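You operate a simulated robot arm through the tools that you are given. There is no shell and no other tool. Be economical: measure what you need, move in short steps, check, and stop when the job is done.

You run a simulated two-armed robot. Do the job below in one go: nothing can be reset, and whatever is moved stays where it is left.

JOB
Refill the powder tank from the CARD can to about MAX, then test it.
Fine: POWDER dial to 0 first; can back, tank lid shut and the dial at 1, then press TEST once; leave the other can; leave the delivery's other controls. Set down upright: what you pick out.

Only the result counts: the job must be done as asked and must still hold three seconds after the hand-in. Knocking over, shifting, dropping, spilling or breaking anything else fails it. A push-on lid holds only when it is set on centred and level and pressed home; a screw cap is set on level and turned clockwise until tight.

ROBOT AND FRAMES
Two 7-joint arms with fingered hands on one trunk, hanging from a carriage that runs on a rail from [-963, 5] to [1017, -5] (x, y) and turns from -6.318 to 5.672 rad about z. Base frame: it is fixed where the carriage stands at the start and does not move with it; the origin is on the floor, on the carriage's upright axis, x ahead of it, y to its left, z up. Lengths are in mm, angles in rad, forces in N, time in s.
The left shoulder is at the start at [40, 176, 1397], the right one opposite. With the tool pointing down near the work surface each hand reaches from about 100 to 820 mm from the robot's upright axis, wherever it stands, measured 20 degrees to its own side. Places, roughly: brake dial [900, -500, 1100]; delivery jog switch [900, -700, 1000]; down button [900, -800, 1000]; dryer switch [900, -700, 1100]; fan dial [900, -500, 1300]; hundred button [900, -700, 1200]; powder dial [900, -500, 1000]; powder tank [1100, -400, 1000]; red lever [900, -700, 700]; sample lever [800, -800, 1200]; tank lid [1100, -400, 1000]; test button [1000, -300, 900]; up button [900, -800, 1100]; zero button [900, -700, 1300]. Payload 4 kg a hand.
Tool frame (each hand has its own): the origin (TCP) lies between the finger pads and is the grasp point; the fingertips stand 30 mm ahead of it; z points along the fingers, y is the line along which they close. Largest opening 104 mm; the body of the gripper starts 35 mm behind the TCP. The gripper is a hand of 4 fingers: y runs from the thumb to the fingers, the wrist lies at [-15, -104, -178] in the tool frame, and closing takes about 1.5 s.
Orientation is that of the tool frame in the base frame, as a unit quaternion [x, y, z, w]. With the fingers straight down and the wrist toward the robot, the tool's x, y and z point along [0, 1, 0], [1, 0, 0] and [0, 0, -1] of the base frame.

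CONTROLS
- The arms move only by the tool drive_tool. It takes "left_series", "right_series" or both (then of equal length, played together; a hand with none holds still); each is a list of rows, each an object (a shift or turn left out is 0, a gripper value left out holds the last) with "dp": the shift along the base's x, y, z in mm, a list of three; "dr": the turn, a rotation vector about the base's x, y, z in rad, a list of three; "gripper": the finger opening in mm, from 0 to 104. In form: [{"dp": [dx, dy, dz], "dr": [rx, ry, rz], "gripper": gripper}, ...]. A call has 1 to 10 rows; each row shifts and turns the commanded pose from where the row before left it. A row lasts 0.2 s, in which the tool goes at most 50 mm and 0.15 rad; a call with a longer step from one row to the next is refused whole, and so is a gripper value outside its range. A pose out of reach is approached as far as the arm can. The call stops where the force on the tool passes 40 N (or 10 N more than at its start, if that is more) or the arm is blocked; 0.2 s more then pass. The fingers move at their own pace (about 153 mm/s each) and stop on an object; they squeeze with about 33 N. The grip force told is the motor's: it shows also when the fingers shut on nothing. Time passes only in rows, and 0.2 s behind the last, so rows that do not move let the fingers close. It gives the time, the measured TCP pose, the force on the tool (base axes), the opening and the grip force at its end, in the units of the frame above (readings bear some noise), with the torque about the TCP (base axes, N m) and any sound that the robot's microphone picked up.
- Cameras (640 x 400 px; columns grow to the right, rows downward): "scene" is now at [231.3, -28.6, 1698.4]; the picture's right is [-0.33, -0.94, 0.00], its down [-0.69, 0.24, -0.68] and it looks along [0.64, -0.22, -0.73] (base axes); focal length 271 px, centre (320, 200). "left" rides on the left gripper at [-61, -92, -130] in its tool frame; the picture's right is [-0.81, -0.27, 0.52], its down [0.53, -0.71, 0.45] and it looks along [0.24, 0.64, 0.72] (tool axes); focal length 275 px, centre (320, 200). "right" rides on the right gripper at [61, -92, -131] in its tool frame; the picture's right is [-0.81, 0.27, -0.52], its down [-0.53, -0.71, 0.45] and it looks along [-0.24, 0.64, 0.72] (tool axes); focal length 275 px, centre (320, 200).
- snapshot(camera): a new picture of that camera. No time passes.
- raise_lower(by): slides the trunk up (or, below 0, down) by that many mm; the arms and the scene camera ride with it, the base frame stays. It gives what a move gives, with no picture.
- roll_base(legs): drives the robot by 1 to 6 legs, each [ahead, left, turn to the left] in mm, mm and rad, along the robot's own axes; the way and the turn of a leg run together, so that a leg with both is an arc; at most 1500 mm and 3.142 rad a leg. The arms and the cameras ride along, it lands a little off, and it stops where it bumps. It keeps to its track: a leg is cut to what the track allows. It gives what a move gives.
- set_grasp(shape, hand): the hand has 4 fingers and takes this shape, open, in about a second: jaw (thumb against the fingers, like two jaws); tri (thumb and two fingers); tip (a fingertip pinch); poke (one finger out to press); point (the index stretched); flat (the hand flat); cup (the hand cupped); fist (a fist). The gripper value then closes the fingers along that shape, each until it touches; the sizes above hold for jaw. It gives what a move gives, with no picture.
- turn_head(pan, tilt): turns the head with the scene camera to pan (to the left, within 1.501 rad either way) and tilt (down, from -0.506 to 1.204), counted from straight ahead of the robot. It gives what a move gives.
- point_at(camera, pixels): for up to 12 pixels [column, row] of the newest picture of that camera ("zoom" is the newest enlarged one), the place [x, y, z] in the base frame of the surface seen there, good to about 3 mm, but the place of the scene camera against the robot may be out by one fixed shift of up to 18 mm in any direction. No time passes.
- close_up(camera, box): a new picture of the part [left, top, right, bottom] of that camera's present view, enlarged. No time passes.
- hand_in(): hands the job in; it is judged then, once.

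Work in short steps. Measure before you move; look again where a grasp or a placing could have gone wrong, and mend it. You have 80 turns and 62 pictures in all, those below and enlarged ones among them. Open the grippers and draw the arms clear of the work before you hand the job in, unless the task says otherwise; then end with one line.

The tools are called after "Emit:" as a command line: name --argument value ..., lists and objects as JSON in quotes. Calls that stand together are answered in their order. drive_tool: Moves the arms, as the interface text tells. Its arguments: {"type":"object","properties":{"left_series":{"type":"array","items":{"type":"object","properties":{"dp":{"type":"array","items":{"type":"number"}},"dr":{"type":"array","items":{"type":"number"}},"gripper":{"type":"number"}}}},"right_series":{"type":"array","items":{"type":"object","properties":{"dp":{"type":"array","items":{"type":"number"}},"dr":{"type":"array","items":{"type":"number"}},"gripper":{"type":"number"}}}}},"required":[]} The other tools are called the same way: raise_lower (by) slides the trunk up or down; set_grasp (shape, hand) gives the hand a shape; roll_base (legs) drives the base; turn_head (pan, tilt) turns the head that bears the scene camera; snapshot (camera) takes a picture; point_at (camera, pixels) gives the place of the surface under pixels of a picture; close_up (camera, box) takes an enlarged picture of a part of a camera's view; hand_in () hands the job in.

At the start:

```text
clock: 0.0
left_tcp_pos: [566.7, 5.6, 1240.7]
left_orientation: [0.707, 0.707, 0.0, 0.0]
left_force: [-1.4, 0.6, -0.1]
left_wrist_torque: [-0.01, 0.02, -0.01]
left_gripper_width: 103.6
left_grip_force: 0.0
left_shape: jaw
right_tcp_pos: [365.5, -385.0, 1202.3]
right_orientation: [0.706, 0.708, 0.0, -0.001]
right_force: [-0.1, -0.2, 0.2]
right_wrist_torque: [-0.03, 0.01, 0.0]
right_gripper_width: 103.6
right_grip_force: 0.1
right_shape: jaw
trunk travel left (down, up): [-519.0, 244.0]
robot x, y, heading: [1.8, 4.1, 0.003]
head pan, tilt: [-0.335, 0.822]
```

scene: 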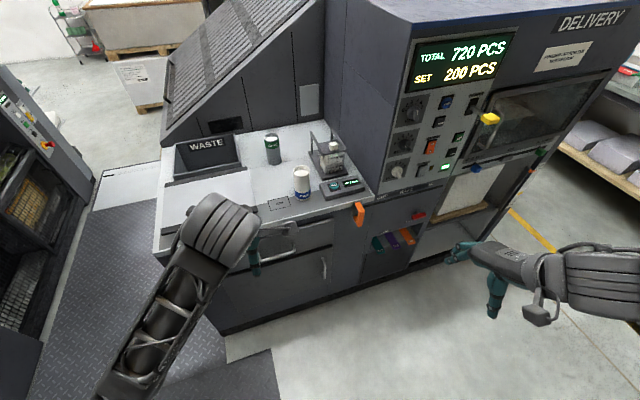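
right: 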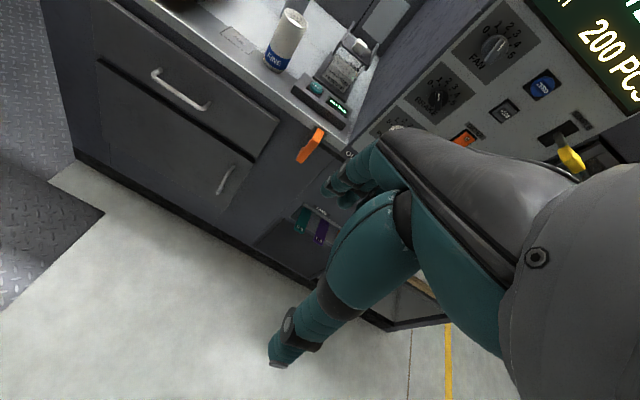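
left: 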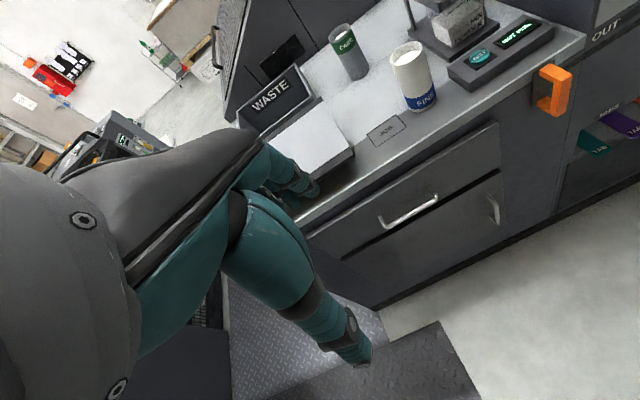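

The scene shows two cans (green at ~(272,148), white FINE at ~(302,182)), the tank at ~(332,160) and the dials at ~(400,170). I look closer at each.

Emit:
close_up --camera "scene" --box '[240, 110, 400, 210]'

Emit:
close_up --camera "scene" --box '[370, 80, 490, 200]'

```text
4.00 times, centred on (320, 160) of scene
```

zoom: 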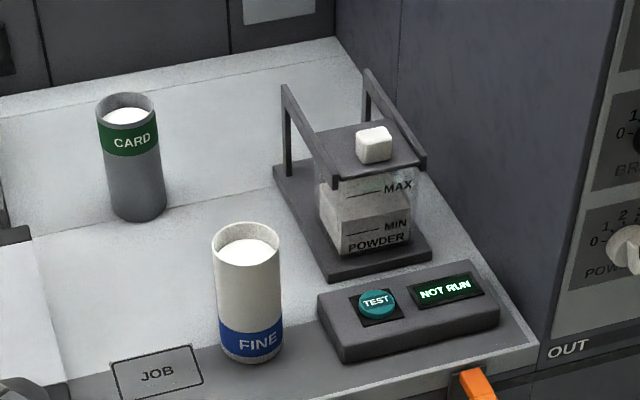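

```text
3.33 times, centred on (430, 140) of scene
```

zoom: 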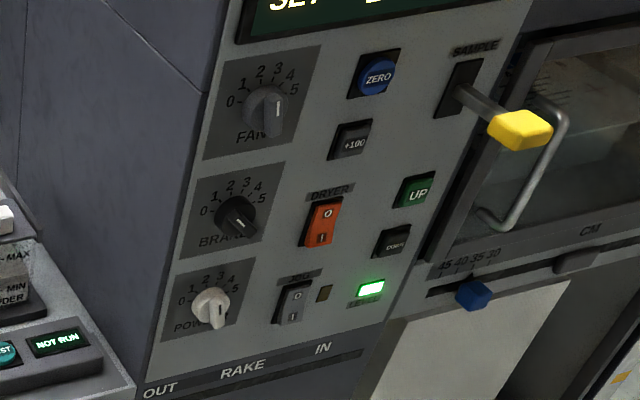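

Now I measure the main places in the scene picture, from the two enlarged views.

Emit:
point_at --camera "scene" --pixels '[[271.5, 139], [264.5, 139.5], [278.3, 137], [274, 155], [301.5, 172], [333.5, 145], [333.5, 142.5], [323, 147], [345, 147], [330, 154], [334.5, 185], [333, 170]]'

Emit:
point_at --camera "zoom" --pixels '[[213, 302], [216, 325], [193, 302], [237, 292], [175, 335], [205, 345], [228, 265], [236, 218], [262, 110]]'

Emit:
close_up --camera "scene" --box '[416, 155, 380, 178]'

```text
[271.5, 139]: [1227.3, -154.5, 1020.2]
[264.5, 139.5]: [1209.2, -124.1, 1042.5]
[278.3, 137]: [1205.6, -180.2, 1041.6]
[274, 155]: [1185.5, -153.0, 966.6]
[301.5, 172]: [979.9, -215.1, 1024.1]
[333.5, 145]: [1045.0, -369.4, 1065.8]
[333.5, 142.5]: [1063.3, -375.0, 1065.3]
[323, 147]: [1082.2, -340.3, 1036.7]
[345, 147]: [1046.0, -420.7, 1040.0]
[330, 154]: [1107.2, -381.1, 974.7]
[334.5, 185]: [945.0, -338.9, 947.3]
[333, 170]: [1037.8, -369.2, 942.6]
```

```text
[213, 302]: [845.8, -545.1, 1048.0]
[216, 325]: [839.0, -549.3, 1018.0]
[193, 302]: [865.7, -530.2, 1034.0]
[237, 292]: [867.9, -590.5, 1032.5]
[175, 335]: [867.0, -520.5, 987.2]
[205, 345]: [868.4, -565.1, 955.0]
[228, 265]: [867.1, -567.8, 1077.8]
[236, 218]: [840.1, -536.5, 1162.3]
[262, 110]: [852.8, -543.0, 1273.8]
```

```text
refused: the box must be [left, top, right, bottom]
```

The panel plane is at x≈867 facing the robot. I look closer at the POWDER dial to read its pointer.

Emit:
close_up --camera "scene" --box '[384, 152, 424, 188]'

Emit:
close_up --camera "right" --box '[360, 20, 480, 140]'

```text
11.11 times, centred on (404, 170) of scene
```

zoom: 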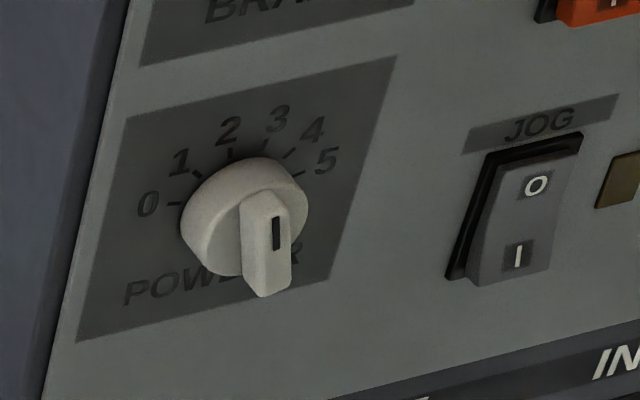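

```text
3.33 times, centred on (420, 80) of right
```

zoom: 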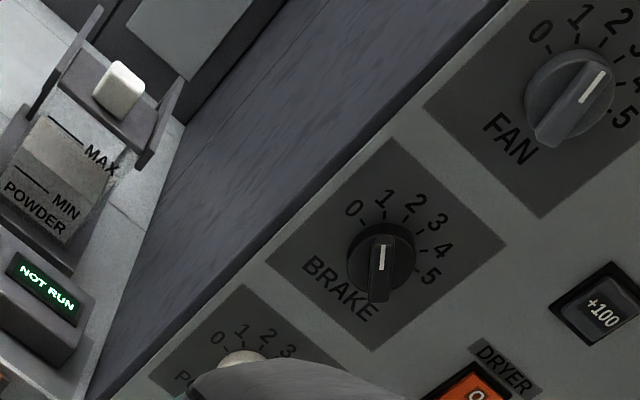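

The POWDER marker is at the upper end of the bar (about 2–3). I drive ahead, then turn the right hand to point at the panel.

Emit:
roll_base --legs '[[230, 0, 0]]'

Emit:
drive_tool --right_series '[{"dr": [0, -0.15, 0]}, {"dr": [0, -0.15, 0]}, {"dr": [0, -0.15, 0]}, {"dr": [0, -0.15, 0]}, {"dr": [0, -0.15, 0]}, {"dr": [0, -0.15, 0]}, {"dr": [0, -0.15, 0]}, {"dr": [0, -0.15, 0]}, {"dr": [0, -0.15, 0]}, {"dr": [0, -0.15, 0]}]'

Emit:
drive_tool --right_series '[{"dr": [0, -0.0708, 0]}, {"dr": [0.15, 0, 0]}, {"dr": [0.15, 0, 0]}, {"dr": [0.15, 0, 0]}, {"dr": [0.15, 0, 0]}, {"dr": [0.15, 0, 0]}, {"dr": [0.15, 0, 0]}, {"dr": [0.15, 0, 0]}, {"dr": [0.15, 0, 0]}, {"dr": [0.15, 0, 0]}]'

Emit:
snapshot --camera "scene"

```text
clock: 1.7
left_tcp_pos: [794.0, 4.0, 1241.5]
left_orientation: [0.707, 0.707, 0.0, 0.0]
left_force: [0.4, 0.6, 0.6]
left_wrist_torque: [0.03, 0.02, 0.01]
left_gripper_width: 103.5
left_grip_force: 0.0
left_shape: jaw
right_tcp_pos: [592.8, -386.3, 1202.0]
right_orientation: [0.707, 0.707, 0.0, -0.001]
right_force: [0.3, -0.7, 0.5]
right_wrist_torque: [0.01, 0.03, 0.0]
right_gripper_width: 103.6
right_grip_force: 0.1
right_shape: jaw
trunk travel left (down, up): [-519.0, 244.0]
robot x, y, heading: [226.6, -3.3, -0.001]
head pan, tilt: [-0.335, 0.822]
```

```text
clock: 3.9
left_tcp_pos: [794.8, 4.6, 1241.6]
left_orientation: [0.707, 0.707, 0.0, 0.0]
left_force: [0.0, 0.3, 0.7]
left_wrist_torque: [0.02, -0.01, 0.01]
left_gripper_width: 103.6
left_grip_force: 0.0
left_shape: jaw
right_tcp_pos: [621.6, -411.4, 1193.8]
right_orientation: [0.517, 0.519, 0.483, 0.48]
right_force: [-0.1, -0.3, -0.1]
right_wrist_torque: [-0.01, -0.01, 0.01]
right_gripper_width: 103.6
right_grip_force: 0.1
right_shape: jaw
right hand out of reach, approached as far as the arm can: row 1, 2, 3
trunk travel left (down, up): [-519.0, 244.0]
robot x, y, heading: [227.2, -1.0, 0.005]
head pan, tilt: [-0.335, 0.822]
```

```text
clock: 6.1
left_tcp_pos: [792.8, 4.3, 1239.6]
left_orientation: [0.707, 0.707, -0.001, 0.0]
left_force: [0.2, 0.6, -0.8]
left_wrist_torque: [0.01, 0.0, -0.02]
left_gripper_width: 103.8
left_grip_force: 0.1
left_shape: jaw
right_tcp_pos: [631.6, -385.6, 1190.2]
right_orientation: [0.695, 0.101, 0.707, 0.086]
right_force: [-0.1, -0.3, -0.1]
right_wrist_torque: [-0.01, 0.01, -0.01]
right_gripper_width: 104.1
right_grip_force: 0.1
right_shape: jaw
right hand out of reach, approached as far as the arm can: row 6, 7
trunk travel left (down, up): [-519.0, 244.0]
robot x, y, heading: [227.0, 0.6, 0.001]
head pan, tilt: [-0.335, 0.822]
```

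```text
54 pictures are left
```

scene: 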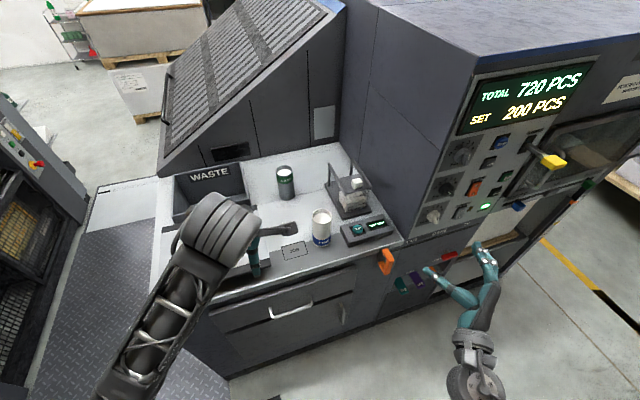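

The right hand now points at the panel; I finish the turn, lower it to dial height at a safe distance, and look with its own camera.

Emit:
drive_tool --right_series '[{"dr": [0.15, 0, 0], "dp": [0, -30, -30]}, {"dr": [0.0708, 0, 0], "dp": [0, -30, -35]}, {"dp": [0, -30, -35]}, {"dp": [0, -30, -35]}, {"dp": [0, -25, -30]}, {"dp": [0, 0, 0]}]'

Emit:
snapshot --camera "right"

```text
clock: 7.5
left_tcp_pos: [793.3, 4.5, 1241.1]
left_orientation: [0.707, 0.708, -0.001, 0.0]
left_force: [-0.1, 0.2, 0.4]
left_wrist_torque: [0.0, 0.02, 0.0]
left_gripper_width: 104.0
left_grip_force: 0.0
left_shape: jaw
right_tcp_pos: [631.7, -529.5, 1025.1]
right_orientation: [0.699, 0.022, 0.714, 0.009]
right_force: [-0.4, -0.3, -0.8]
right_wrist_torque: [-0.01, 0.01, 0.02]
right_gripper_width: 104.0
right_grip_force: 0.0
right_shape: jaw
trunk travel left (down, up): [-519.0, 244.0]
robot x, y, heading: [225.1, -3.1, 0.001]
head pan, tilt: [-0.335, 0.822]
```

```text
53 pictures are left
```

right: 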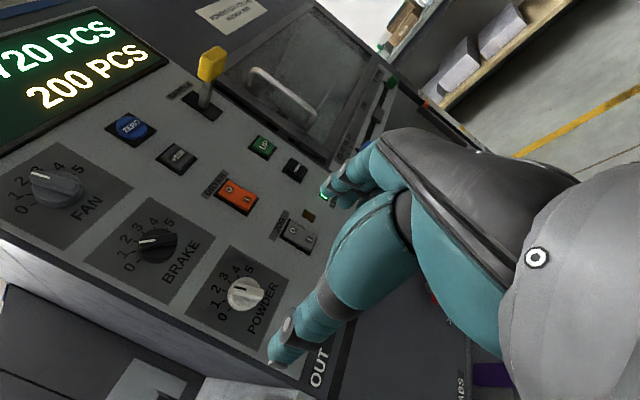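

The POWDER dial is at (245,292) in the right view; I enlarge it to read the pointer and measure.

Emit:
close_up --camera "right" --box '[190, 245, 310, 345]'

Emit:
point_at --camera "right" --pixels '[[239, 288], [246, 296], [220, 302], [252, 271], [240, 292], [243, 291], [256, 297], [228, 284]]'

```text
4.00 times, centred on (250, 295) of right
```

zoom: 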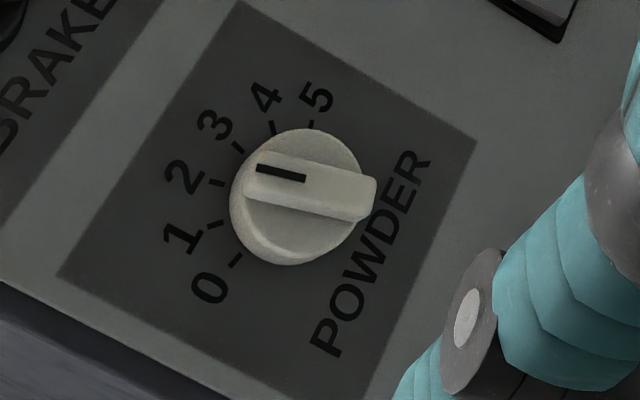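

```text
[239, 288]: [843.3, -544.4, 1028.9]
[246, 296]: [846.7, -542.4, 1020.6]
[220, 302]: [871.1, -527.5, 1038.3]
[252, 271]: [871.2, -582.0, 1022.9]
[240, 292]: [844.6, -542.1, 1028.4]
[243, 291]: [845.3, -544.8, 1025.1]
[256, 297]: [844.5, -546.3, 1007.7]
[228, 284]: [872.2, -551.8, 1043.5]
```

I measure ticks, marker ends and the bar outline in the enlarged view.

Emit:
point_at --camera "zoom" --pixels '[[235, 261], [213, 224], [217, 183], [239, 147], [270, 126], [310, 124], [259, 169], [303, 178], [252, 195], [366, 216], [370, 180], [262, 157]]'

```text
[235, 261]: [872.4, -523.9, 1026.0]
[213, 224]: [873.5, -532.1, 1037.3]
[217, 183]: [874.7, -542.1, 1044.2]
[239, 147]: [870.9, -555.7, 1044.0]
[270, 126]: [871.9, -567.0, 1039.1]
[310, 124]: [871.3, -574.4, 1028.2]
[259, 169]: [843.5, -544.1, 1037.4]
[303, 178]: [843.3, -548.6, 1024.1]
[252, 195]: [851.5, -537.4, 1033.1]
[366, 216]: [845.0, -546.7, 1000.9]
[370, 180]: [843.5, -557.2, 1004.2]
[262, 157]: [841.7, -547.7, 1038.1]
```

The marker points at 2 (ticks 30° apart, centre ≈(-549,1019)). I check the disc face depth and move the hand in front, turned to match the bar's 15° tilt.

Emit:
point_at --camera "zoom" --pixels '[[290, 235], [320, 240], [330, 143], [310, 140], [265, 215]]'

Emit:
drive_tool --right_series '[{"dp": [40, -10, -3], "dr": [-0.11, 0, 0]}, {"dp": [40, -9.5, -3], "dr": [-0.108, 0, 0]}, {"dp": [40, 0, 0]}, {"gripper": 70}, {}]'

Emit:
snapshot --camera "right"

```text
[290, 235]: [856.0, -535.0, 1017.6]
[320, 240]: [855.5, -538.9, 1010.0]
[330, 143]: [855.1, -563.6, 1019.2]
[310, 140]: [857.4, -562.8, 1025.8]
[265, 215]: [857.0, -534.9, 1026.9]
```

```text
clock: 8.7
left_tcp_pos: [794.4, 3.6, 1241.1]
left_orientation: [0.707, 0.707, 0.001, 0.001]
left_force: [0.8, -0.4, -0.7]
left_wrist_torque: [-0.01, 0.02, -0.02]
left_gripper_width: 103.7
left_grip_force: 0.0
left_shape: jaw
right_tcp_pos: [752.3, -550.1, 1018.7]
right_orientation: [0.695, 0.101, 0.707, 0.086]
right_force: [-1.0, -0.2, -0.6]
right_wrist_torque: [0.0, -0.01, 0.03]
right_gripper_width: 70.1
right_grip_force: 0.0
right_shape: jaw
trunk travel left (down, up): [-519.0, 244.0]
robot x, y, heading: [226.3, -1.4, 0.0]
head pan, tilt: [-0.335, 0.822]
```

```text
51 pictures are left
```

right: 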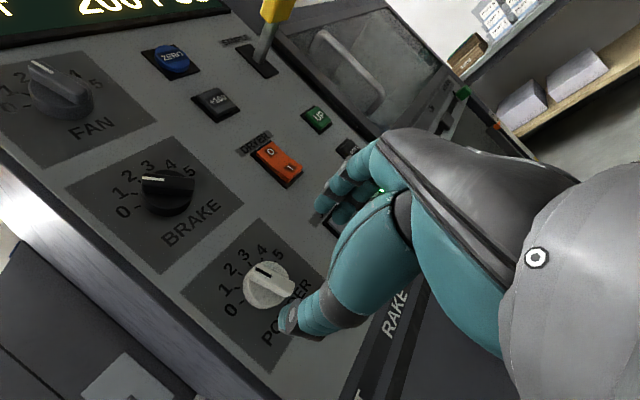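

Ridge spans x 843–856; I close to 40 mm, advance until the tips straddle the ridge (TCP x≈822), and look.

Emit:
drive_tool --right_series '[{"gripper": 40}, {"dp": [25, 0, 0]}, {"dp": [25, 0.5, 0]}, {"dp": [20, 0.5, 0]}, {}]'

Emit:
snapshot --camera "right"

```text
clock: 9.9
left_tcp_pos: [793.7, 4.0, 1240.1]
left_orientation: [0.707, 0.707, 0.0, 0.0]
left_force: [0.2, -0.7, 0.7]
left_wrist_torque: [0.02, -0.01, -0.02]
left_gripper_width: 103.9
left_grip_force: 0.1
left_shape: jaw
right_tcp_pos: [821.9, -548.7, 1020.8]
right_orientation: [0.694, 0.102, 0.707, 0.086]
right_force: [0.9, -0.5, 0.8]
right_wrist_torque: [0.03, 0.01, 0.02]
right_gripper_width: 40.5
right_grip_force: 0.1
right_shape: jaw
trunk travel left (down, up): [-519.0, 244.0]
robot x, y, heading: [228.1, 0.2, -0.002]
head pan, tilt: [-0.335, 0.822]
```

```text
50 pictures are left
```

right: 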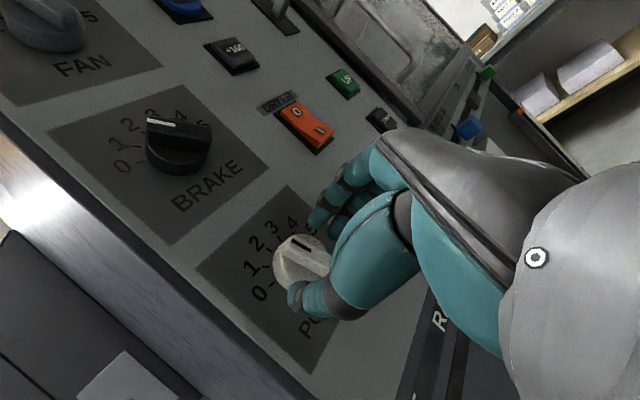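

The thumb and fingers straddle the ridge. I close and turn 60° counter-clockwise toward 0.

Emit:
drive_tool --right_series '[{"gripper": 0}, {}, {}, {}, {"dr": [-0.13, 0, 0]}, {"dr": [-0.13, 0, 0]}, {"dr": [-0.13, 0, 0]}, {"dr": [-0.13, 0, 0]}]'

Emit:
snapshot --camera "right"

```text
clock: 11.7
left_tcp_pos: [794.0, 4.2, 1241.3]
left_orientation: [0.707, 0.707, 0.0, -0.001]
left_force: [-0.2, -0.2, 0.0]
left_wrist_torque: [-0.02, 0.01, 0.0]
left_gripper_width: 103.6
left_grip_force: 0.0
left_shape: jaw
right_tcp_pos: [821.7, -548.6, 1019.5]
right_orientation: [0.649, 0.28, 0.658, 0.261]
right_force: [3.1, 2.6, 1.1]
right_wrist_torque: [0.0, -0.07, 0.0]
right_gripper_width: 6.8
right_grip_force: 33.3
right_shape: jaw
trunk travel left (down, up): [-519.0, 244.0]
robot x, y, heading: [225.2, 1.4, -0.002]
head pan, tilt: [-0.335, 0.822]
```

```text
49 pictures are left
```

right: 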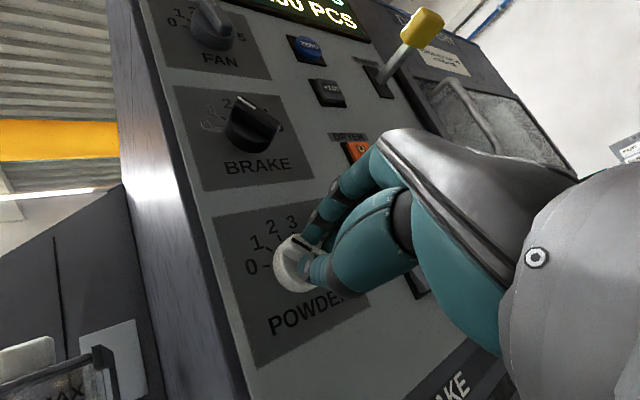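

The dial is following the grip (6.8 mm, 33 N). I turn the remaining 30° and look.

Emit:
drive_tool --right_series '[{"dr": [-0.13, 0, 0]}, {"dr": [-0.13, 0, 0]}, {"dr": [-0.13, 0, 0]}, {"dr": [-0.137, 0, 0]}, {}, {"gripper": 50}, {}, {"dp": [-40, 0, 0]}, {"dp": [-40, 0, 0]}]'

Emit:
close_up --camera "right" --box '[190, 180, 350, 340]'

```text
clock: 13.7
left_tcp_pos: [793.7, 3.2, 1239.6]
left_orientation: [0.707, 0.707, -0.001, 0.0]
left_force: [-0.2, -0.7, -0.3]
left_wrist_torque: [0.0, 0.01, 0.0]
left_gripper_width: 103.5
left_grip_force: 0.1
left_shape: jaw
right_tcp_pos: [736.8, -548.7, 1020.1]
right_orientation: [0.559, 0.441, 0.562, 0.421]
right_force: [-0.6, 0.8, -0.8]
right_wrist_torque: [0.0, 0.0, 0.02]
right_gripper_width: 49.8
right_grip_force: 0.1
right_shape: jaw
trunk travel left (down, up): [-519.0, 244.0]
robot x, y, heading: [223.9, -0.5, 0.001]
head pan, tilt: [-0.335, 0.822]
```

```text
2.50 times, centred on (270, 260) of right
```

zoom: 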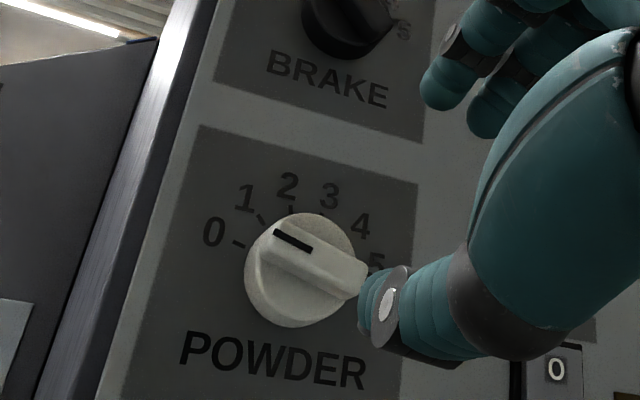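

The marker looks near 0–1; I measure it.

Emit:
point_at --camera "zoom" --pixels '[[277, 235], [308, 250], [238, 244], [260, 214], [291, 210], [275, 260], [360, 283], [362, 265], [293, 225]]'

```text
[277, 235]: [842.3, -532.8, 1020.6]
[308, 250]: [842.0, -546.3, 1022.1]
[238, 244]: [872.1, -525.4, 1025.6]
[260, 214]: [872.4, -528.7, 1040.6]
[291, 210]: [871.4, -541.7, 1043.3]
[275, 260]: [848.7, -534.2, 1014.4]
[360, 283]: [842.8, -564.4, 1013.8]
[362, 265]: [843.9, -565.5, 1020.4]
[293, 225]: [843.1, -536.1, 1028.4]
```

The marker is at about 80° left of up, i.e. at 0. I draw the right hand back and up, turning it to point down again.

Emit:
drive_tool --right_series '[{"dp": [-40, 0, 0], "gripper": 100}, {"dp": [-45, 0, 10], "dr": [-0.13, 0, 0]}, {"dp": [-40, 10, 20], "dr": [-0.13, 0, 0]}, {"dp": [-30, 20, 30], "dr": [0, 0.15, 0]}, {"dp": [-30, 20, 30], "dr": [0, 0.15, 0]}, {"dp": [-20, 20, 30], "dr": [0, 0.15, 0]}, {"dp": [-20, 20, 30], "dr": [0, 0.15, 0]}, {"dp": [0, 20, 30], "dr": [0, 0.15, 0]}, {"dp": [0, 10, 30], "dr": [0, 0.15, 0]}, {"dp": [0, 0, 30], "dr": [0, 0.15, 0]}]'

Emit:
drive_tool --right_series '[{"dr": [0, 0.15, 0]}, {"dr": [0, 0.15, 0]}, {"dr": [0, 0.15, 0]}, {"dr": [0, 0.0708, 0]}, {}]'

Emit:
roll_base --legs '[[240, 0, 0]]'

Emit:
snapshot --camera "scene"

```text
clock: 15.9
left_tcp_pos: [793.4, 2.9, 1240.8]
left_orientation: [0.707, 0.707, 0.0, -0.001]
left_force: [0.0, -0.7, 0.4]
left_wrist_torque: [0.01, 0.01, -0.01]
left_gripper_width: 103.7
left_grip_force: 0.0
left_shape: jaw
right_tcp_pos: [530.4, -480.6, 1239.5]
right_orientation: [0.682, 0.688, 0.182, 0.168]
right_force: [0.5, 0.2, 0.1]
right_wrist_torque: [0.01, -0.01, 0.0]
right_gripper_width: 100.0
right_grip_force: 0.1
right_shape: jaw
right hand out of reach, approached as far as the arm can: row 8, 9, 10
trunk travel left (down, up): [-519.0, 244.0]
robot x, y, heading: [225.4, -2.7, 0.004]
head pan, tilt: [-0.335, 0.822]
```

```text
clock: 17.1
left_tcp_pos: [793.0, 3.4, 1241.3]
left_orientation: [0.708, 0.706, 0.0, 0.0]
left_force: [0.1, -0.5, 0.2]
left_wrist_torque: [-0.01, 0.02, 0.0]
left_gripper_width: 103.8
left_grip_force: 0.0
left_shape: jaw
right_tcp_pos: [530.2, -479.9, 1237.6]
right_orientation: [0.706, 0.708, 0.0, -0.015]
right_force: [0.2, -0.7, 0.0]
right_wrist_torque: [0.0, -0.02, 0.0]
right_gripper_width: 100.0
right_grip_force: 0.0
right_shape: jaw
trunk travel left (down, up): [-519.0, 244.0]
robot x, y, heading: [229.2, -1.7, -0.004]
head pan, tilt: [-0.335, 0.822]
```

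```text
clock: 18.9
left_tcp_pos: [1032.9, 3.3, 1241.5]
left_orientation: [0.707, 0.708, 0.0, 0.0]
left_force: [1.0, 0.1, -0.3]
left_wrist_torque: [-0.03, 0.03, 0.01]
left_gripper_width: 103.8
left_grip_force: 0.0
left_shape: jaw
right_tcp_pos: [770.5, -480.0, 1238.3]
right_orientation: [0.706, 0.708, 0.002, -0.014]
right_force: [-0.2, -0.1, -0.5]
right_wrist_torque: [-0.01, -0.01, 0.0]
right_gripper_width: 100.0
right_grip_force: 0.1
right_shape: jaw
trunk travel left (down, up): [-519.0, 244.0]
robot x, y, heading: [465.0, -4.2, 0.001]
head pan, tilt: [-0.335, 0.822]
```

```text
47 pictures are left
```

scene: 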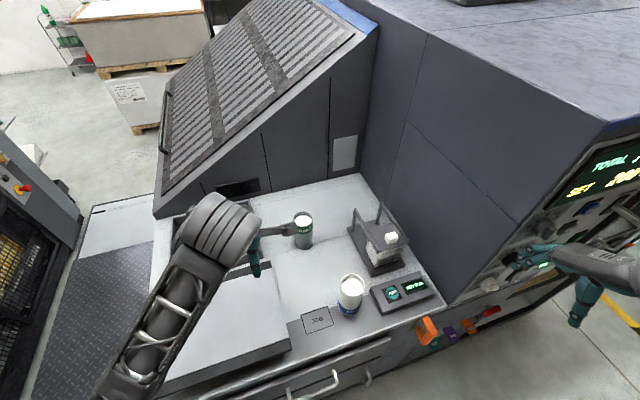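

The tank is at (380,238). I enlarge it and also check the POWDER dial at (520,265) from here.

Emit:
close_up --camera "scene" --box '[340, 190, 440, 310]'

Emit:
point_at --camera "zoom" --pixels '[[230, 155], [120, 55], [205, 35], [185, 150], [290, 120], [170, 190], [280, 190], [200, 215], [260, 160], [130, 130], [310, 220]]'

Emit:
close_up --camera "scene" --box '[480, 200, 600, 300]'

```text
3.33 times, centred on (390, 250) of scene
```

zoom: 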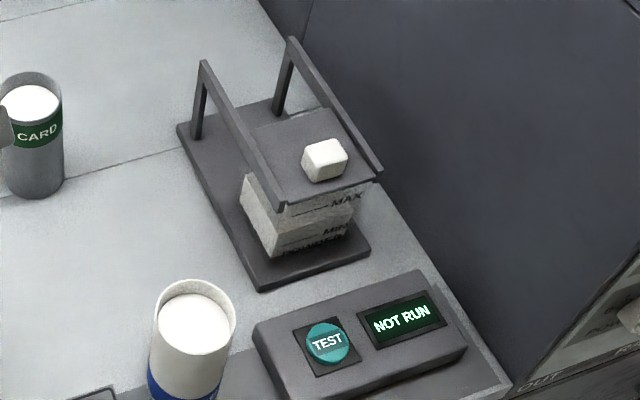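

```text
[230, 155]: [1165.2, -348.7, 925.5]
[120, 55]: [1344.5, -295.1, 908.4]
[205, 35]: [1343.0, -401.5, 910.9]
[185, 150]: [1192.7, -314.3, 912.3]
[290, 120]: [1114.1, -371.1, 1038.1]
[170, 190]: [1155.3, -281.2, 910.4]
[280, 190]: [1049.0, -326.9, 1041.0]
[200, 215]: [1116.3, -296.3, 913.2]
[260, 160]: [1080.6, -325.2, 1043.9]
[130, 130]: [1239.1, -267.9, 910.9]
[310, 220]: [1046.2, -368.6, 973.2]
```

```text
4.00 times, centred on (540, 250) of scene
```

zoom: 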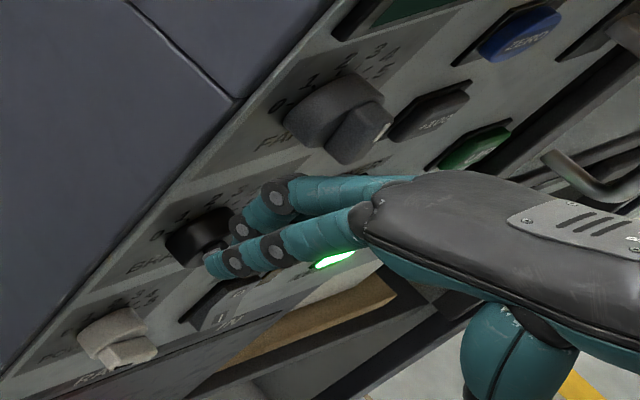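

The lid sits between two arms running to rear posts, likely a hinge. I enlarge and measure these.

Emit:
close_up --camera "scene" --box '[360, 195, 410, 235]'

Emit:
close_up --camera "scene" --box '[340, 190, 420, 290]'

Emit:
snapshot --camera "left"

Emit:
snapshot --camera "right"

```text
10.00 times, centred on (385, 215) of scene
```

zoom: 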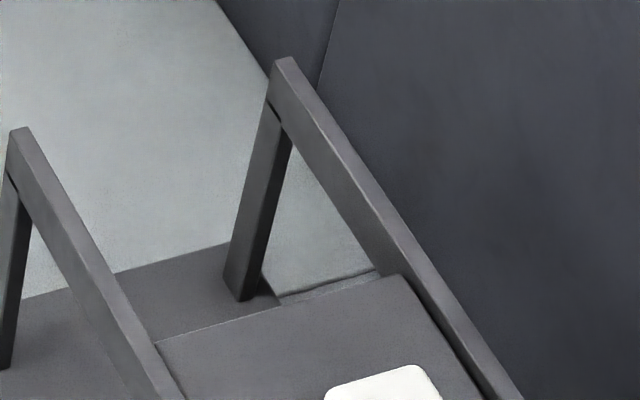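

```text
4.00 times, centred on (380, 240) of scene
```

zoom: 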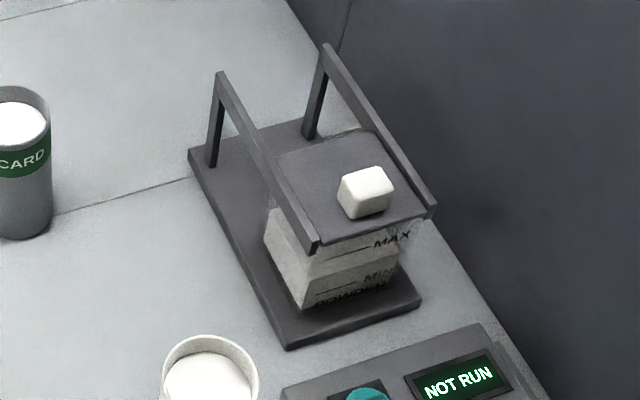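

```text
42 pictures are left
```

left: 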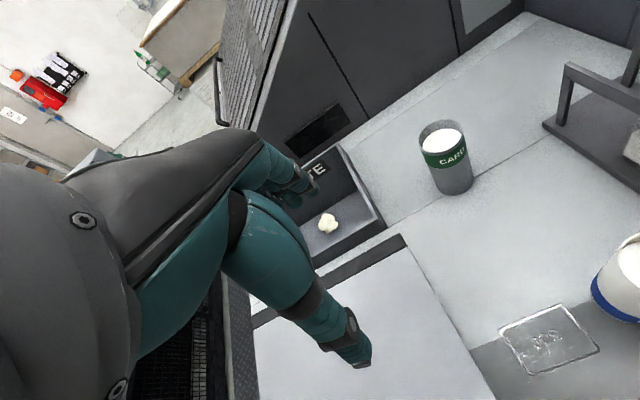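

```text
41 pictures are left
```

right: 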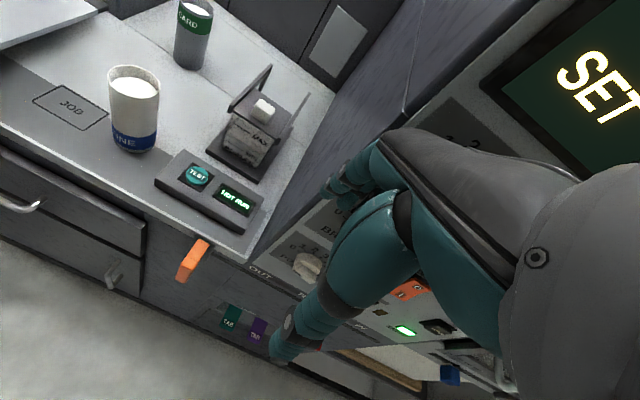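

I measure the same features in the scene and hand pictures (knob, arm ends, can) to find the hinge line and the scene-camera shift.

Emit:
point_at --camera "zoom" --pixels '[[221, 75], [326, 47], [315, 240], [432, 207], [365, 178], [376, 203], [350, 197], [392, 180], [280, 150], [370, 133], [325, 240], [425, 208]]'

Emit:
point_at --camera "right" --pixels '[[264, 105], [258, 110], [270, 110], [270, 66], [232, 104], [308, 97], [199, 176], [132, 85], [131, 74], [192, 12], [213, 10], [290, 150]]'

Emit:
point_at --camera "left" --pixels '[[441, 140], [420, 135], [463, 130], [450, 155], [455, 190], [566, 68], [480, 200], [634, 240], [447, 152]]'

```text
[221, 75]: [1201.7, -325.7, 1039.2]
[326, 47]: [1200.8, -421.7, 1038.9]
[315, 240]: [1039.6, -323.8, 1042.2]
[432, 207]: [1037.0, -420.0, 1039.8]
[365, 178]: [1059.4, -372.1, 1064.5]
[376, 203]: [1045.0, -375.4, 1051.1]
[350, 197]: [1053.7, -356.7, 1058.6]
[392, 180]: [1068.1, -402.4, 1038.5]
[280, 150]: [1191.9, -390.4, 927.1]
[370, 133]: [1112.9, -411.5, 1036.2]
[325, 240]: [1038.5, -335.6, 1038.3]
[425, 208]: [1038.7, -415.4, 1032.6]
```

```text
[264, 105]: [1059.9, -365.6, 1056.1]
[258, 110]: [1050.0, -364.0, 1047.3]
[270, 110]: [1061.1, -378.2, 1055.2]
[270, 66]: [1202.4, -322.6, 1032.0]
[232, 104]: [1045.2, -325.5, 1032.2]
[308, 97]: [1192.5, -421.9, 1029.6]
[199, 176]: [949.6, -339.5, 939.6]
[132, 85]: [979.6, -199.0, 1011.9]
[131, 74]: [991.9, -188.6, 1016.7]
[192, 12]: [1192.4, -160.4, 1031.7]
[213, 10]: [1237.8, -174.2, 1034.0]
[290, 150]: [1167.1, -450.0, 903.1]
```

```text
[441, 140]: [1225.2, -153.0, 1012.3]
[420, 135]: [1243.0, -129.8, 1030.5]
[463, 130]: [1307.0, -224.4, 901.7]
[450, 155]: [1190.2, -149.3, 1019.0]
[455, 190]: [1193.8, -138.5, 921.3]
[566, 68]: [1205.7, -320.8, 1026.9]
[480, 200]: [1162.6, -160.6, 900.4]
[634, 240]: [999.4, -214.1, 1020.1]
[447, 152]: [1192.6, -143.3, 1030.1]
```

Hand cameras agree with each other (scene about 9 mm too high). Hinge line ≈ x 1194, z 1025; knob ≈ (1062,-369,1030–1056). I turn the right hand so it closes along y (thumb left) and bring it above and in front of the knob.

Emit:
drive_tool --right_series '[{"dp": [-10, 40, 0], "dr": [0, 0, -0.15]}, {"dp": [0, 40, 0], "dr": [0, 0, -0.15]}, {"dp": [0, 31, 0], "dr": [0, 0, -0.15]}, {"dr": [0, 0, -0.15]}, {"dr": [0, 0, -0.15]}, {"dr": [0, 0, -0.15]}, {"dr": [0, 0, -0.15]}, {"dr": [0, 0, -0.15]}, {"dr": [0, 0, -0.15]}, {"dr": [0, 0, -0.15]}]'

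Emit:
drive_tool --right_series '[{"dr": [0, 0, -0.0708]}, {"dr": [0, -0.15, 0], "dp": [45, 0, 0]}, {"dr": [0, -0.15, 0], "dp": [45, 0, 0]}, {"dp": [45, 0, 0]}, {"dp": [45, 0, 0]}, {"dp": [45, 0, -20]}, {"dp": [40, 0, -35], "gripper": 60}, {"dp": [15, 0, -45]}, {}]'

Emit:
snapshot --camera "scene"

Emit:
snapshot --camera "right"

```text
clock: 21.1
left_tcp_pos: [1032.4, 2.2, 1240.8]
left_orientation: [0.706, 0.708, 0.0, 0.0]
left_force: [-0.2, -0.5, -0.2]
left_wrist_torque: [-0.01, 0.03, 0.02]
left_gripper_width: 103.5
left_grip_force: 0.0
left_shape: jaw
right_tcp_pos: [471.2, -599.1, 1136.8]
right_orientation: [0.999, 0.044, 0.016, -0.008]
right_force: [-0.5, 0.5, -0.3]
right_wrist_torque: [-0.02, 0.0, 0.06]
right_gripper_width: 99.9
right_grip_force: 0.0
right_shape: jaw
right hand out of reach, approached as far as the arm can: row 1, 2, 3, 4, 5, 6, 7, 8, 9, 10
trunk travel left (down, up): [-519.0, 244.0]
robot x, y, heading: [467.7, -1.6, -0.001]
head pan, tilt: [-0.335, 0.822]
```

```text
refused: row 7 steps farther than a row can; nothing moved
```

```text
40 pictures are left
```

scene: 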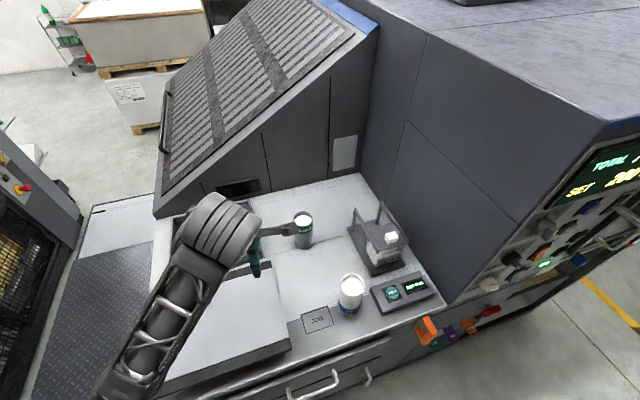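

```text
39 pictures are left
```

right: 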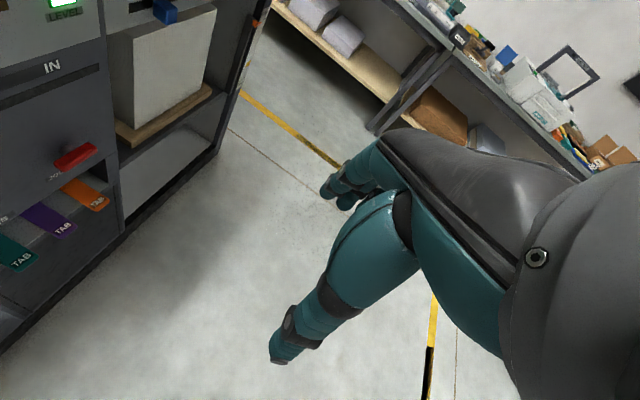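

The right arm drifted away from the commanded pose (to (471,-599)). I check with small rows whether it recovers when I tilt the hand forward, as that was comfortable before.

Emit:
drive_tool --right_series '[{}, {"dr": [0, -0.15, 0]}, {"dr": [0, -0.15, 0]}, {"dr": [0, -0.15, 0]}, {}]'

```text
clock: 22.3
left_tcp_pos: [1032.6, 3.7, 1240.0]
left_orientation: [0.706, 0.708, 0.0, 0.0]
left_force: [0.1, -0.3, 0.1]
left_wrist_torque: [0.01, -0.01, 0.01]
left_gripper_width: 103.6
left_grip_force: 0.0
left_shape: jaw
right_tcp_pos: [472.0, -600.2, 1137.0]
right_orientation: [0.971, 0.038, 0.234, -0.001]
right_force: [0.2, 0.0, -0.3]
right_wrist_torque: [0.03, 0.02, -0.01]
right_gripper_width: 100.0
right_grip_force: 0.1
right_shape: jaw
trunk travel left (down, up): [-519.0, 244.0]
robot x, y, heading: [466.2, -1.9, 0.0]
head pan, tilt: [-0.335, 0.822]
```

The command re-anchored to the real pose and no reach problem appears. I bring the hand left and up first, then forward.

Emit:
drive_tool --right_series '[{"dp": [10, 40, 25]}, {"dp": [20, 40, 20]}, {"dp": [25, 40, 15]}, {"dp": [25, 40, 15]}, {"dp": [25, 40, 15]}, {"dp": [30, 31, 15]}, {"dp": [45, 0, 0]}, {"dp": [45, 0, 0]}, {}]'

```text
clock: 24.3
left_tcp_pos: [1032.2, 3.2, 1241.1]
left_orientation: [0.706, 0.708, 0.0, 0.0]
left_force: [-0.7, 0.0, -0.2]
left_wrist_torque: [0.01, -0.02, -0.03]
left_gripper_width: 103.6
left_grip_force: 0.1
left_shape: jaw
right_tcp_pos: [566.4, -597.2, 1147.6]
right_orientation: [0.972, 0.038, 0.232, -0.001]
right_force: [0.7, 0.6, 1.3]
right_wrist_torque: [-0.02, -0.02, 0.0]
right_gripper_width: 99.7
right_grip_force: 0.1
right_shape: jaw
right hand out of reach, approached as far as the arm can: row 1, 2, 3, 4, 5, 6, 7, 8
trunk travel left (down, up): [-519.0, 244.0]
robot x, y, heading: [463.5, -1.6, -0.0]
head pan, tilt: [-0.335, 0.822]
```

The right arm cannot reach left in this pose, but for the left arm it is the natural side. I use the left hand for the lid: turn it to close along y and bring it high above the knob.

Emit:
drive_tool --left_series '[{"dp": [0, -20, 0], "dr": [0, 0, -0.15]}, {"dp": [0, -30, 0], "dr": [0, 0, -0.15]}, {"dp": [0, -30, 0], "dr": [0, 0, -0.15]}, {"dp": [0, -30, 0], "dr": [0, 0, -0.15]}, {"dp": [0, -30, 0], "dr": [0, 0, -0.15]}, {"dp": [0, -30, 0], "dr": [0, 0, -0.15]}, {"dp": [0, -30, 0], "dr": [0, 0, -0.15]}, {"dp": [0, -30, 0], "dr": [0, 0, -0.15]}, {"dp": [0, -30, 0], "dr": [0, 0, -0.15]}, {"dp": [0, -30, 0], "dr": [0, 0, -0.15]}]'

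```text
clock: 26.5
left_tcp_pos: [1020.2, -276.7, 1239.6]
left_orientation: [0.998, 0.061, 0.001, -0.002]
left_force: [0.0, 0.3, 0.3]
left_wrist_torque: [0.01, -0.01, -0.02]
left_gripper_width: 103.8
left_grip_force: 0.2
left_shape: jaw
left hand out of reach, approached as far as the arm can: row 10
right_tcp_pos: [566.2, -596.7, 1148.0]
right_orientation: [0.972, 0.038, 0.234, -0.001]
right_force: [0.4, 0.2, 0.6]
right_wrist_torque: [0.0, 0.0, -0.03]
right_gripper_width: 99.7
right_grip_force: 0.1
right_shape: jaw
trunk travel left (down, up): [-519.0, 244.0]
robot x, y, heading: [470.3, -2.8, -0.002]
head pan, tilt: [-0.335, 0.822]
```

The left arm is near its outer reach; I drive the base 170 mm ahead (hands stay clear: right at x≈740 < panel 867, left z 1240).

Emit:
drive_tool --right_series '[{"dp": [-40, 0, 0]}, {"dp": [-40, 0, 0]}, {}]' --left_series '[{"dp": [-45, 0, 0]}, {"dp": [-45, 0, 0]}, {"dp": [-40, 0, 0]}]'

Emit:
roll_base --legs '[[170, 0, 0]]'

Emit:
drive_tool --left_series '[{"dp": [0, -30, -10], "dr": [0, 0, -0.07]}, {"dp": [0, -30, -20], "dr": [0, 0, -0.05]}, {"dp": [0, -32, -20], "dr": [0, -0.1, 0]}, {"dp": [0, 0, -20], "dr": [0, -0.1, 0], "gripper": 60}, {"dp": [0, 0, -20], "dr": [0, -0.1, 0]}, {}]'

Emit:
snapshot --camera "scene"

Emit:
snapshot --camera "left"

```text
clock: 27.3
left_tcp_pos: [891.2, -277.2, 1238.9]
left_orientation: [0.999, 0.037, 0.0, 0.001]
left_force: [-0.3, 0.4, 0.9]
left_wrist_torque: [-0.03, -0.04, -0.01]
left_gripper_width: 103.8
left_grip_force: 0.0
left_shape: jaw
right_tcp_pos: [485.9, -597.8, 1146.7]
right_orientation: [0.972, 0.038, 0.233, -0.001]
right_force: [0.1, -0.1, 0.3]
right_wrist_torque: [-0.01, 0.02, 0.05]
right_gripper_width: 100.2
right_grip_force: 0.1
right_shape: jaw
trunk travel left (down, up): [-519.0, 244.0]
robot x, y, heading: [468.9, -1.6, 0.001]
head pan, tilt: [-0.335, 0.822]
```

```text
clock: 28.8
left_tcp_pos: [1060.9, -277.6, 1240.4]
left_orientation: [0.999, 0.038, 0.0, 0.0]
left_force: [0.1, -0.1, 0.3]
left_wrist_torque: [0.01, 0.0, -0.01]
left_gripper_width: 103.4
left_grip_force: 0.1
left_shape: jaw
right_tcp_pos: [656.4, -597.9, 1146.0]
right_orientation: [0.972, 0.039, 0.233, -0.001]
right_force: [0.7, 0.0, 0.0]
right_wrist_torque: [0.0, -0.02, 0.0]
right_gripper_width: 100.2
right_grip_force: 0.1
right_shape: jaw
trunk travel left (down, up): [-519.0, 244.0]
robot x, y, heading: [633.8, -3.6, 0.001]
head pan, tilt: [-0.335, 0.822]
```

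```text
clock: 30.2
left_tcp_pos: [1065.1, -348.0, 1158.0]
left_orientation: [0.992, -0.023, 0.125, -0.003]
left_force: [0.8, 0.9, 0.5]
left_wrist_torque: [0.0, -0.01, 0.0]
left_gripper_width: 60.4
left_grip_force: 0.0
left_shape: jaw
left hand out of reach, approached as far as the arm can: row 3
right_tcp_pos: [657.6, -598.1, 1147.8]
right_orientation: [0.972, 0.039, 0.233, -0.001]
right_force: [-0.4, 0.5, -0.3]
right_wrist_torque: [0.0, 0.02, 0.0]
right_gripper_width: 100.1
right_grip_force: 0.0
right_shape: jaw
trunk travel left (down, up): [-519.0, 244.0]
robot x, y, heading: [634.5, -3.0, 0.003]
head pan, tilt: [-0.335, 0.822]
```

```text
38 pictures are left
```

scene: 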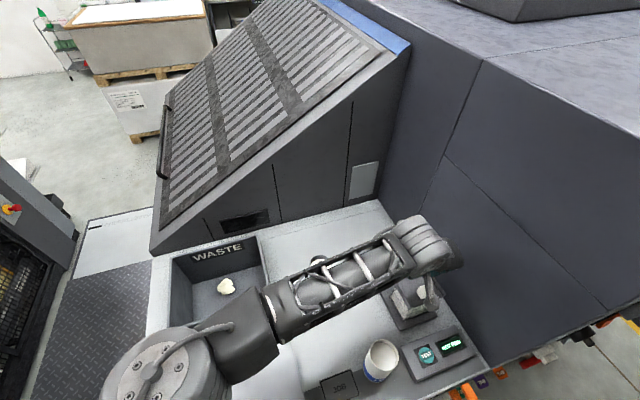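

```text
37 pictures are left
```

left: 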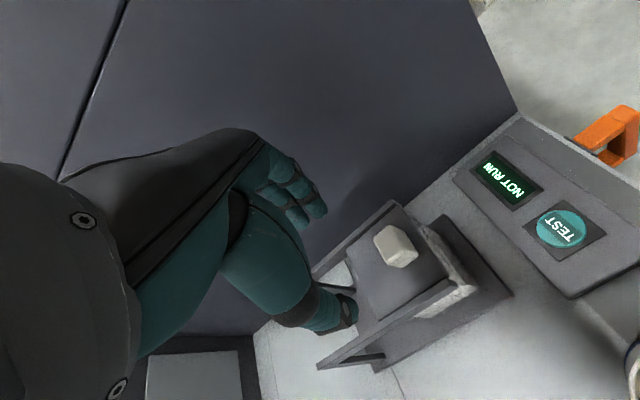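

The knob is at (395,245) in the left view. I measure it, lid corners and arms precisely with this camera.

Emit:
point_at --camera "left" --pixels '[[394, 237], [395, 262], [377, 245], [412, 245], [365, 238], [415, 285], [395, 205], [450, 285], [320, 365], [320, 268], [440, 245], [556, 226]]'

```text
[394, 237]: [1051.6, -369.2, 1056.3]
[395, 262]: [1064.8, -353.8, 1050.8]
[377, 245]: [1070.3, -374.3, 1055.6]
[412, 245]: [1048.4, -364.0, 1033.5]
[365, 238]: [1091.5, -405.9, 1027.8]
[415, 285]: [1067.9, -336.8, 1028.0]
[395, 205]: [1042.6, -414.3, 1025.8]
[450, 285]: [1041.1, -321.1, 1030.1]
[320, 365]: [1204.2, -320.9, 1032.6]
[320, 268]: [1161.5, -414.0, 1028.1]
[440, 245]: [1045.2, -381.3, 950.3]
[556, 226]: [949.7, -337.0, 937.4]
```

Knob centre ≈ (1060,-369), z 1029–1056. I go down so the tips straddle it, opening 52 mm.

Emit:
drive_tool --left_series '[{"dp": [-3, -7, -25], "gripper": 52}, {"dp": [-3, -7, -25]}, {"dp": [-3, -7, -25]}, {"dp": [-1, 0, -17]}, {}]'

Emit:
snapshot --camera "left"

```text
clock: 31.4
left_tcp_pos: [1066.6, -353.8, 1097.9]
left_orientation: [0.992, -0.022, 0.124, -0.003]
left_force: [0.0, 0.7, -0.5]
left_wrist_torque: [0.01, 0.02, 0.04]
left_gripper_width: 52.4
left_grip_force: 0.0
left_shape: jaw
left hand out of reach, approached as far as the arm can: row 2, 3
right_tcp_pos: [656.7, -599.0, 1148.0]
right_orientation: [0.972, 0.039, 0.233, -0.002]
right_force: [0.3, 0.2, 0.7]
right_wrist_torque: [0.0, -0.02, -0.03]
right_gripper_width: 100.1
right_grip_force: 0.0
right_shape: jaw
trunk travel left (down, up): [-519.0, 244.0]
robot x, y, heading: [635.1, -4.7, 0.001]
head pan, tilt: [-0.335, 0.822]
```

```text
36 pictures are left
```

left: 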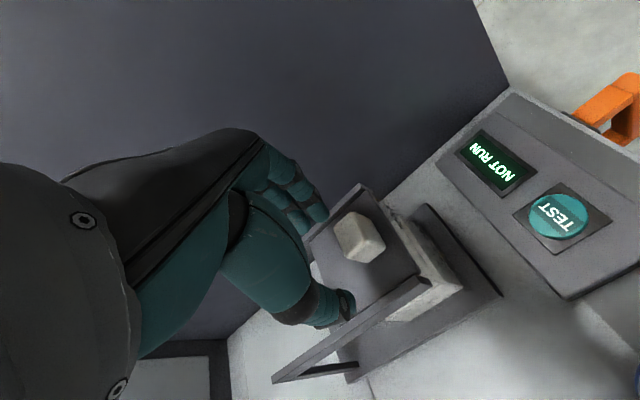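

The left arm runs out in y. I lift the hand left and clear, then turn the base 0.6 rad to the right so both tank and can lie well in front of the left arm.

Emit:
drive_tool --left_series '[{"dp": [0, 0, 40]}, {"dp": [0, 30, 35]}, {"dp": [0, 45, 20]}, {"dp": [0, 45, 10]}, {"dp": [0, 45, 0]}, {"dp": [0, 45, 0]}, {"dp": [0, 45, 0]}, {"dp": [0, 40, 0]}, {}]'

Emit:
roll_base --legs '[[0, 0, -0.6]]'

Emit:
drive_tool --left_series '[{"dr": [0, 0, 0.15]}, {"dr": [0, 0, 0.15]}, {"dr": [0, 0, 0.15]}, {"dr": [0, 0, 0.15]}, {}]'

```text
clock: 33.4
left_tcp_pos: [1068.6, -61.8, 1200.5]
left_orientation: [0.992, -0.023, 0.125, -0.004]
left_force: [0.8, -0.1, 0.0]
left_wrist_torque: [-0.01, 0.01, 0.0]
left_gripper_width: 52.5
left_grip_force: 0.0
left_shape: jaw
right_tcp_pos: [656.8, -597.3, 1147.5]
right_orientation: [0.972, 0.039, 0.233, -0.001]
right_force: [-0.1, -0.2, -0.4]
right_wrist_torque: [0.0, 0.01, -0.01]
right_gripper_width: 100.1
right_grip_force: 0.1
right_shape: jaw
trunk travel left (down, up): [-519.0, 244.0]
robot x, y, heading: [634.1, -5.4, 0.008]
head pan, tilt: [-0.335, 0.822]
```

```text
clock: 35.4
left_tcp_pos: [960.1, -296.0, 1202.7]
left_orientation: [0.941, -0.314, 0.12, 0.034]
left_force: [-1.4, 0.7, 0.3]
left_wrist_torque: [-0.02, -0.03, -0.03]
left_gripper_width: 52.2
left_grip_force: 0.0
left_shape: jaw
right_tcp_pos: [318.4, -506.4, 1147.7]
right_orientation: [0.94, -0.249, 0.223, 0.067]
right_force: [-0.3, 1.2, 0.4]
right_wrist_torque: [0.0, 0.0, -0.03]
right_gripper_width: 99.9
right_grip_force: 0.0
right_shape: jaw
trunk travel left (down, up): [-519.0, 244.0]
robot x, y, heading: [635.0, -1.8, -0.589]
head pan, tilt: [-0.335, 0.822]
```

```text
clock: 36.6
left_tcp_pos: [959.2, -295.2, 1202.7]
left_orientation: [0.992, -0.021, 0.125, -0.004]
left_force: [-0.1, -0.4, 0.3]
left_wrist_torque: [0.02, -0.01, 0.0]
left_gripper_width: 52.4
left_grip_force: 0.0
left_shape: jaw
right_tcp_pos: [318.9, -506.4, 1148.7]
right_orientation: [0.94, -0.249, 0.223, 0.067]
right_force: [0.2, -0.5, 1.1]
right_wrist_torque: [0.02, 0.01, 0.01]
right_gripper_width: 99.9
right_grip_force: 0.0
right_shape: jaw
trunk travel left (down, up): [-519.0, 244.0]
robot x, y, heading: [636.5, -2.4, -0.596]
head pan, tilt: [-0.335, 0.822]
```

No reach problem now. I move over the knob and down in two stages.

Emit:
drive_tool --left_series '[{"dp": [20, -25, 0], "dr": [0, 0, 0.04]}, {"dp": [25, -25, 0]}, {"dp": [25, -24, -20]}, {"dp": [25, 0, -40]}, {"dp": [0, 0, -30]}, {"dp": [0, 0, -25]}, {"dp": [0, 0, -21]}, {}]'

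Emit:
snapshot --camera "left"

```text
clock: 38.4
left_tcp_pos: [1054.3, -368.9, 1066.1]
left_orientation: [0.992, -0.002, 0.125, -0.006]
left_force: [-0.5, -1.0, -0.1]
left_wrist_torque: [0.03, 0.0, 0.03]
left_gripper_width: 52.3
left_grip_force: 0.0
left_shape: jaw
right_tcp_pos: [318.3, -505.9, 1148.0]
right_orientation: [0.94, -0.249, 0.222, 0.067]
right_force: [0.3, 0.1, 0.0]
right_wrist_torque: [-0.03, 0.02, 0.01]
right_gripper_width: 99.9
right_grip_force: 0.1
right_shape: jaw
trunk travel left (down, up): [-519.0, 244.0]
robot x, y, heading: [635.2, -3.9, -0.602]
head pan, tilt: [-0.335, 0.822]
```

```text
35 pictures are left
```

left: 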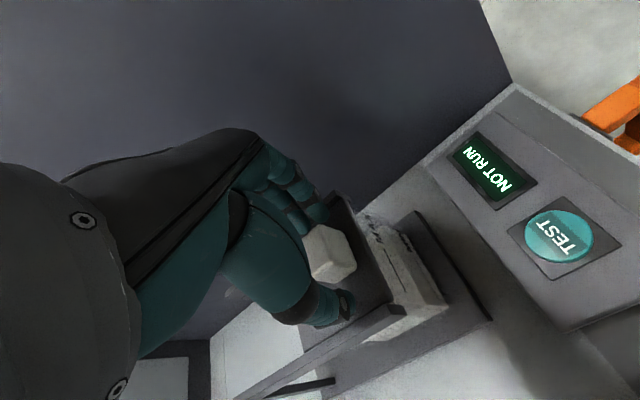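

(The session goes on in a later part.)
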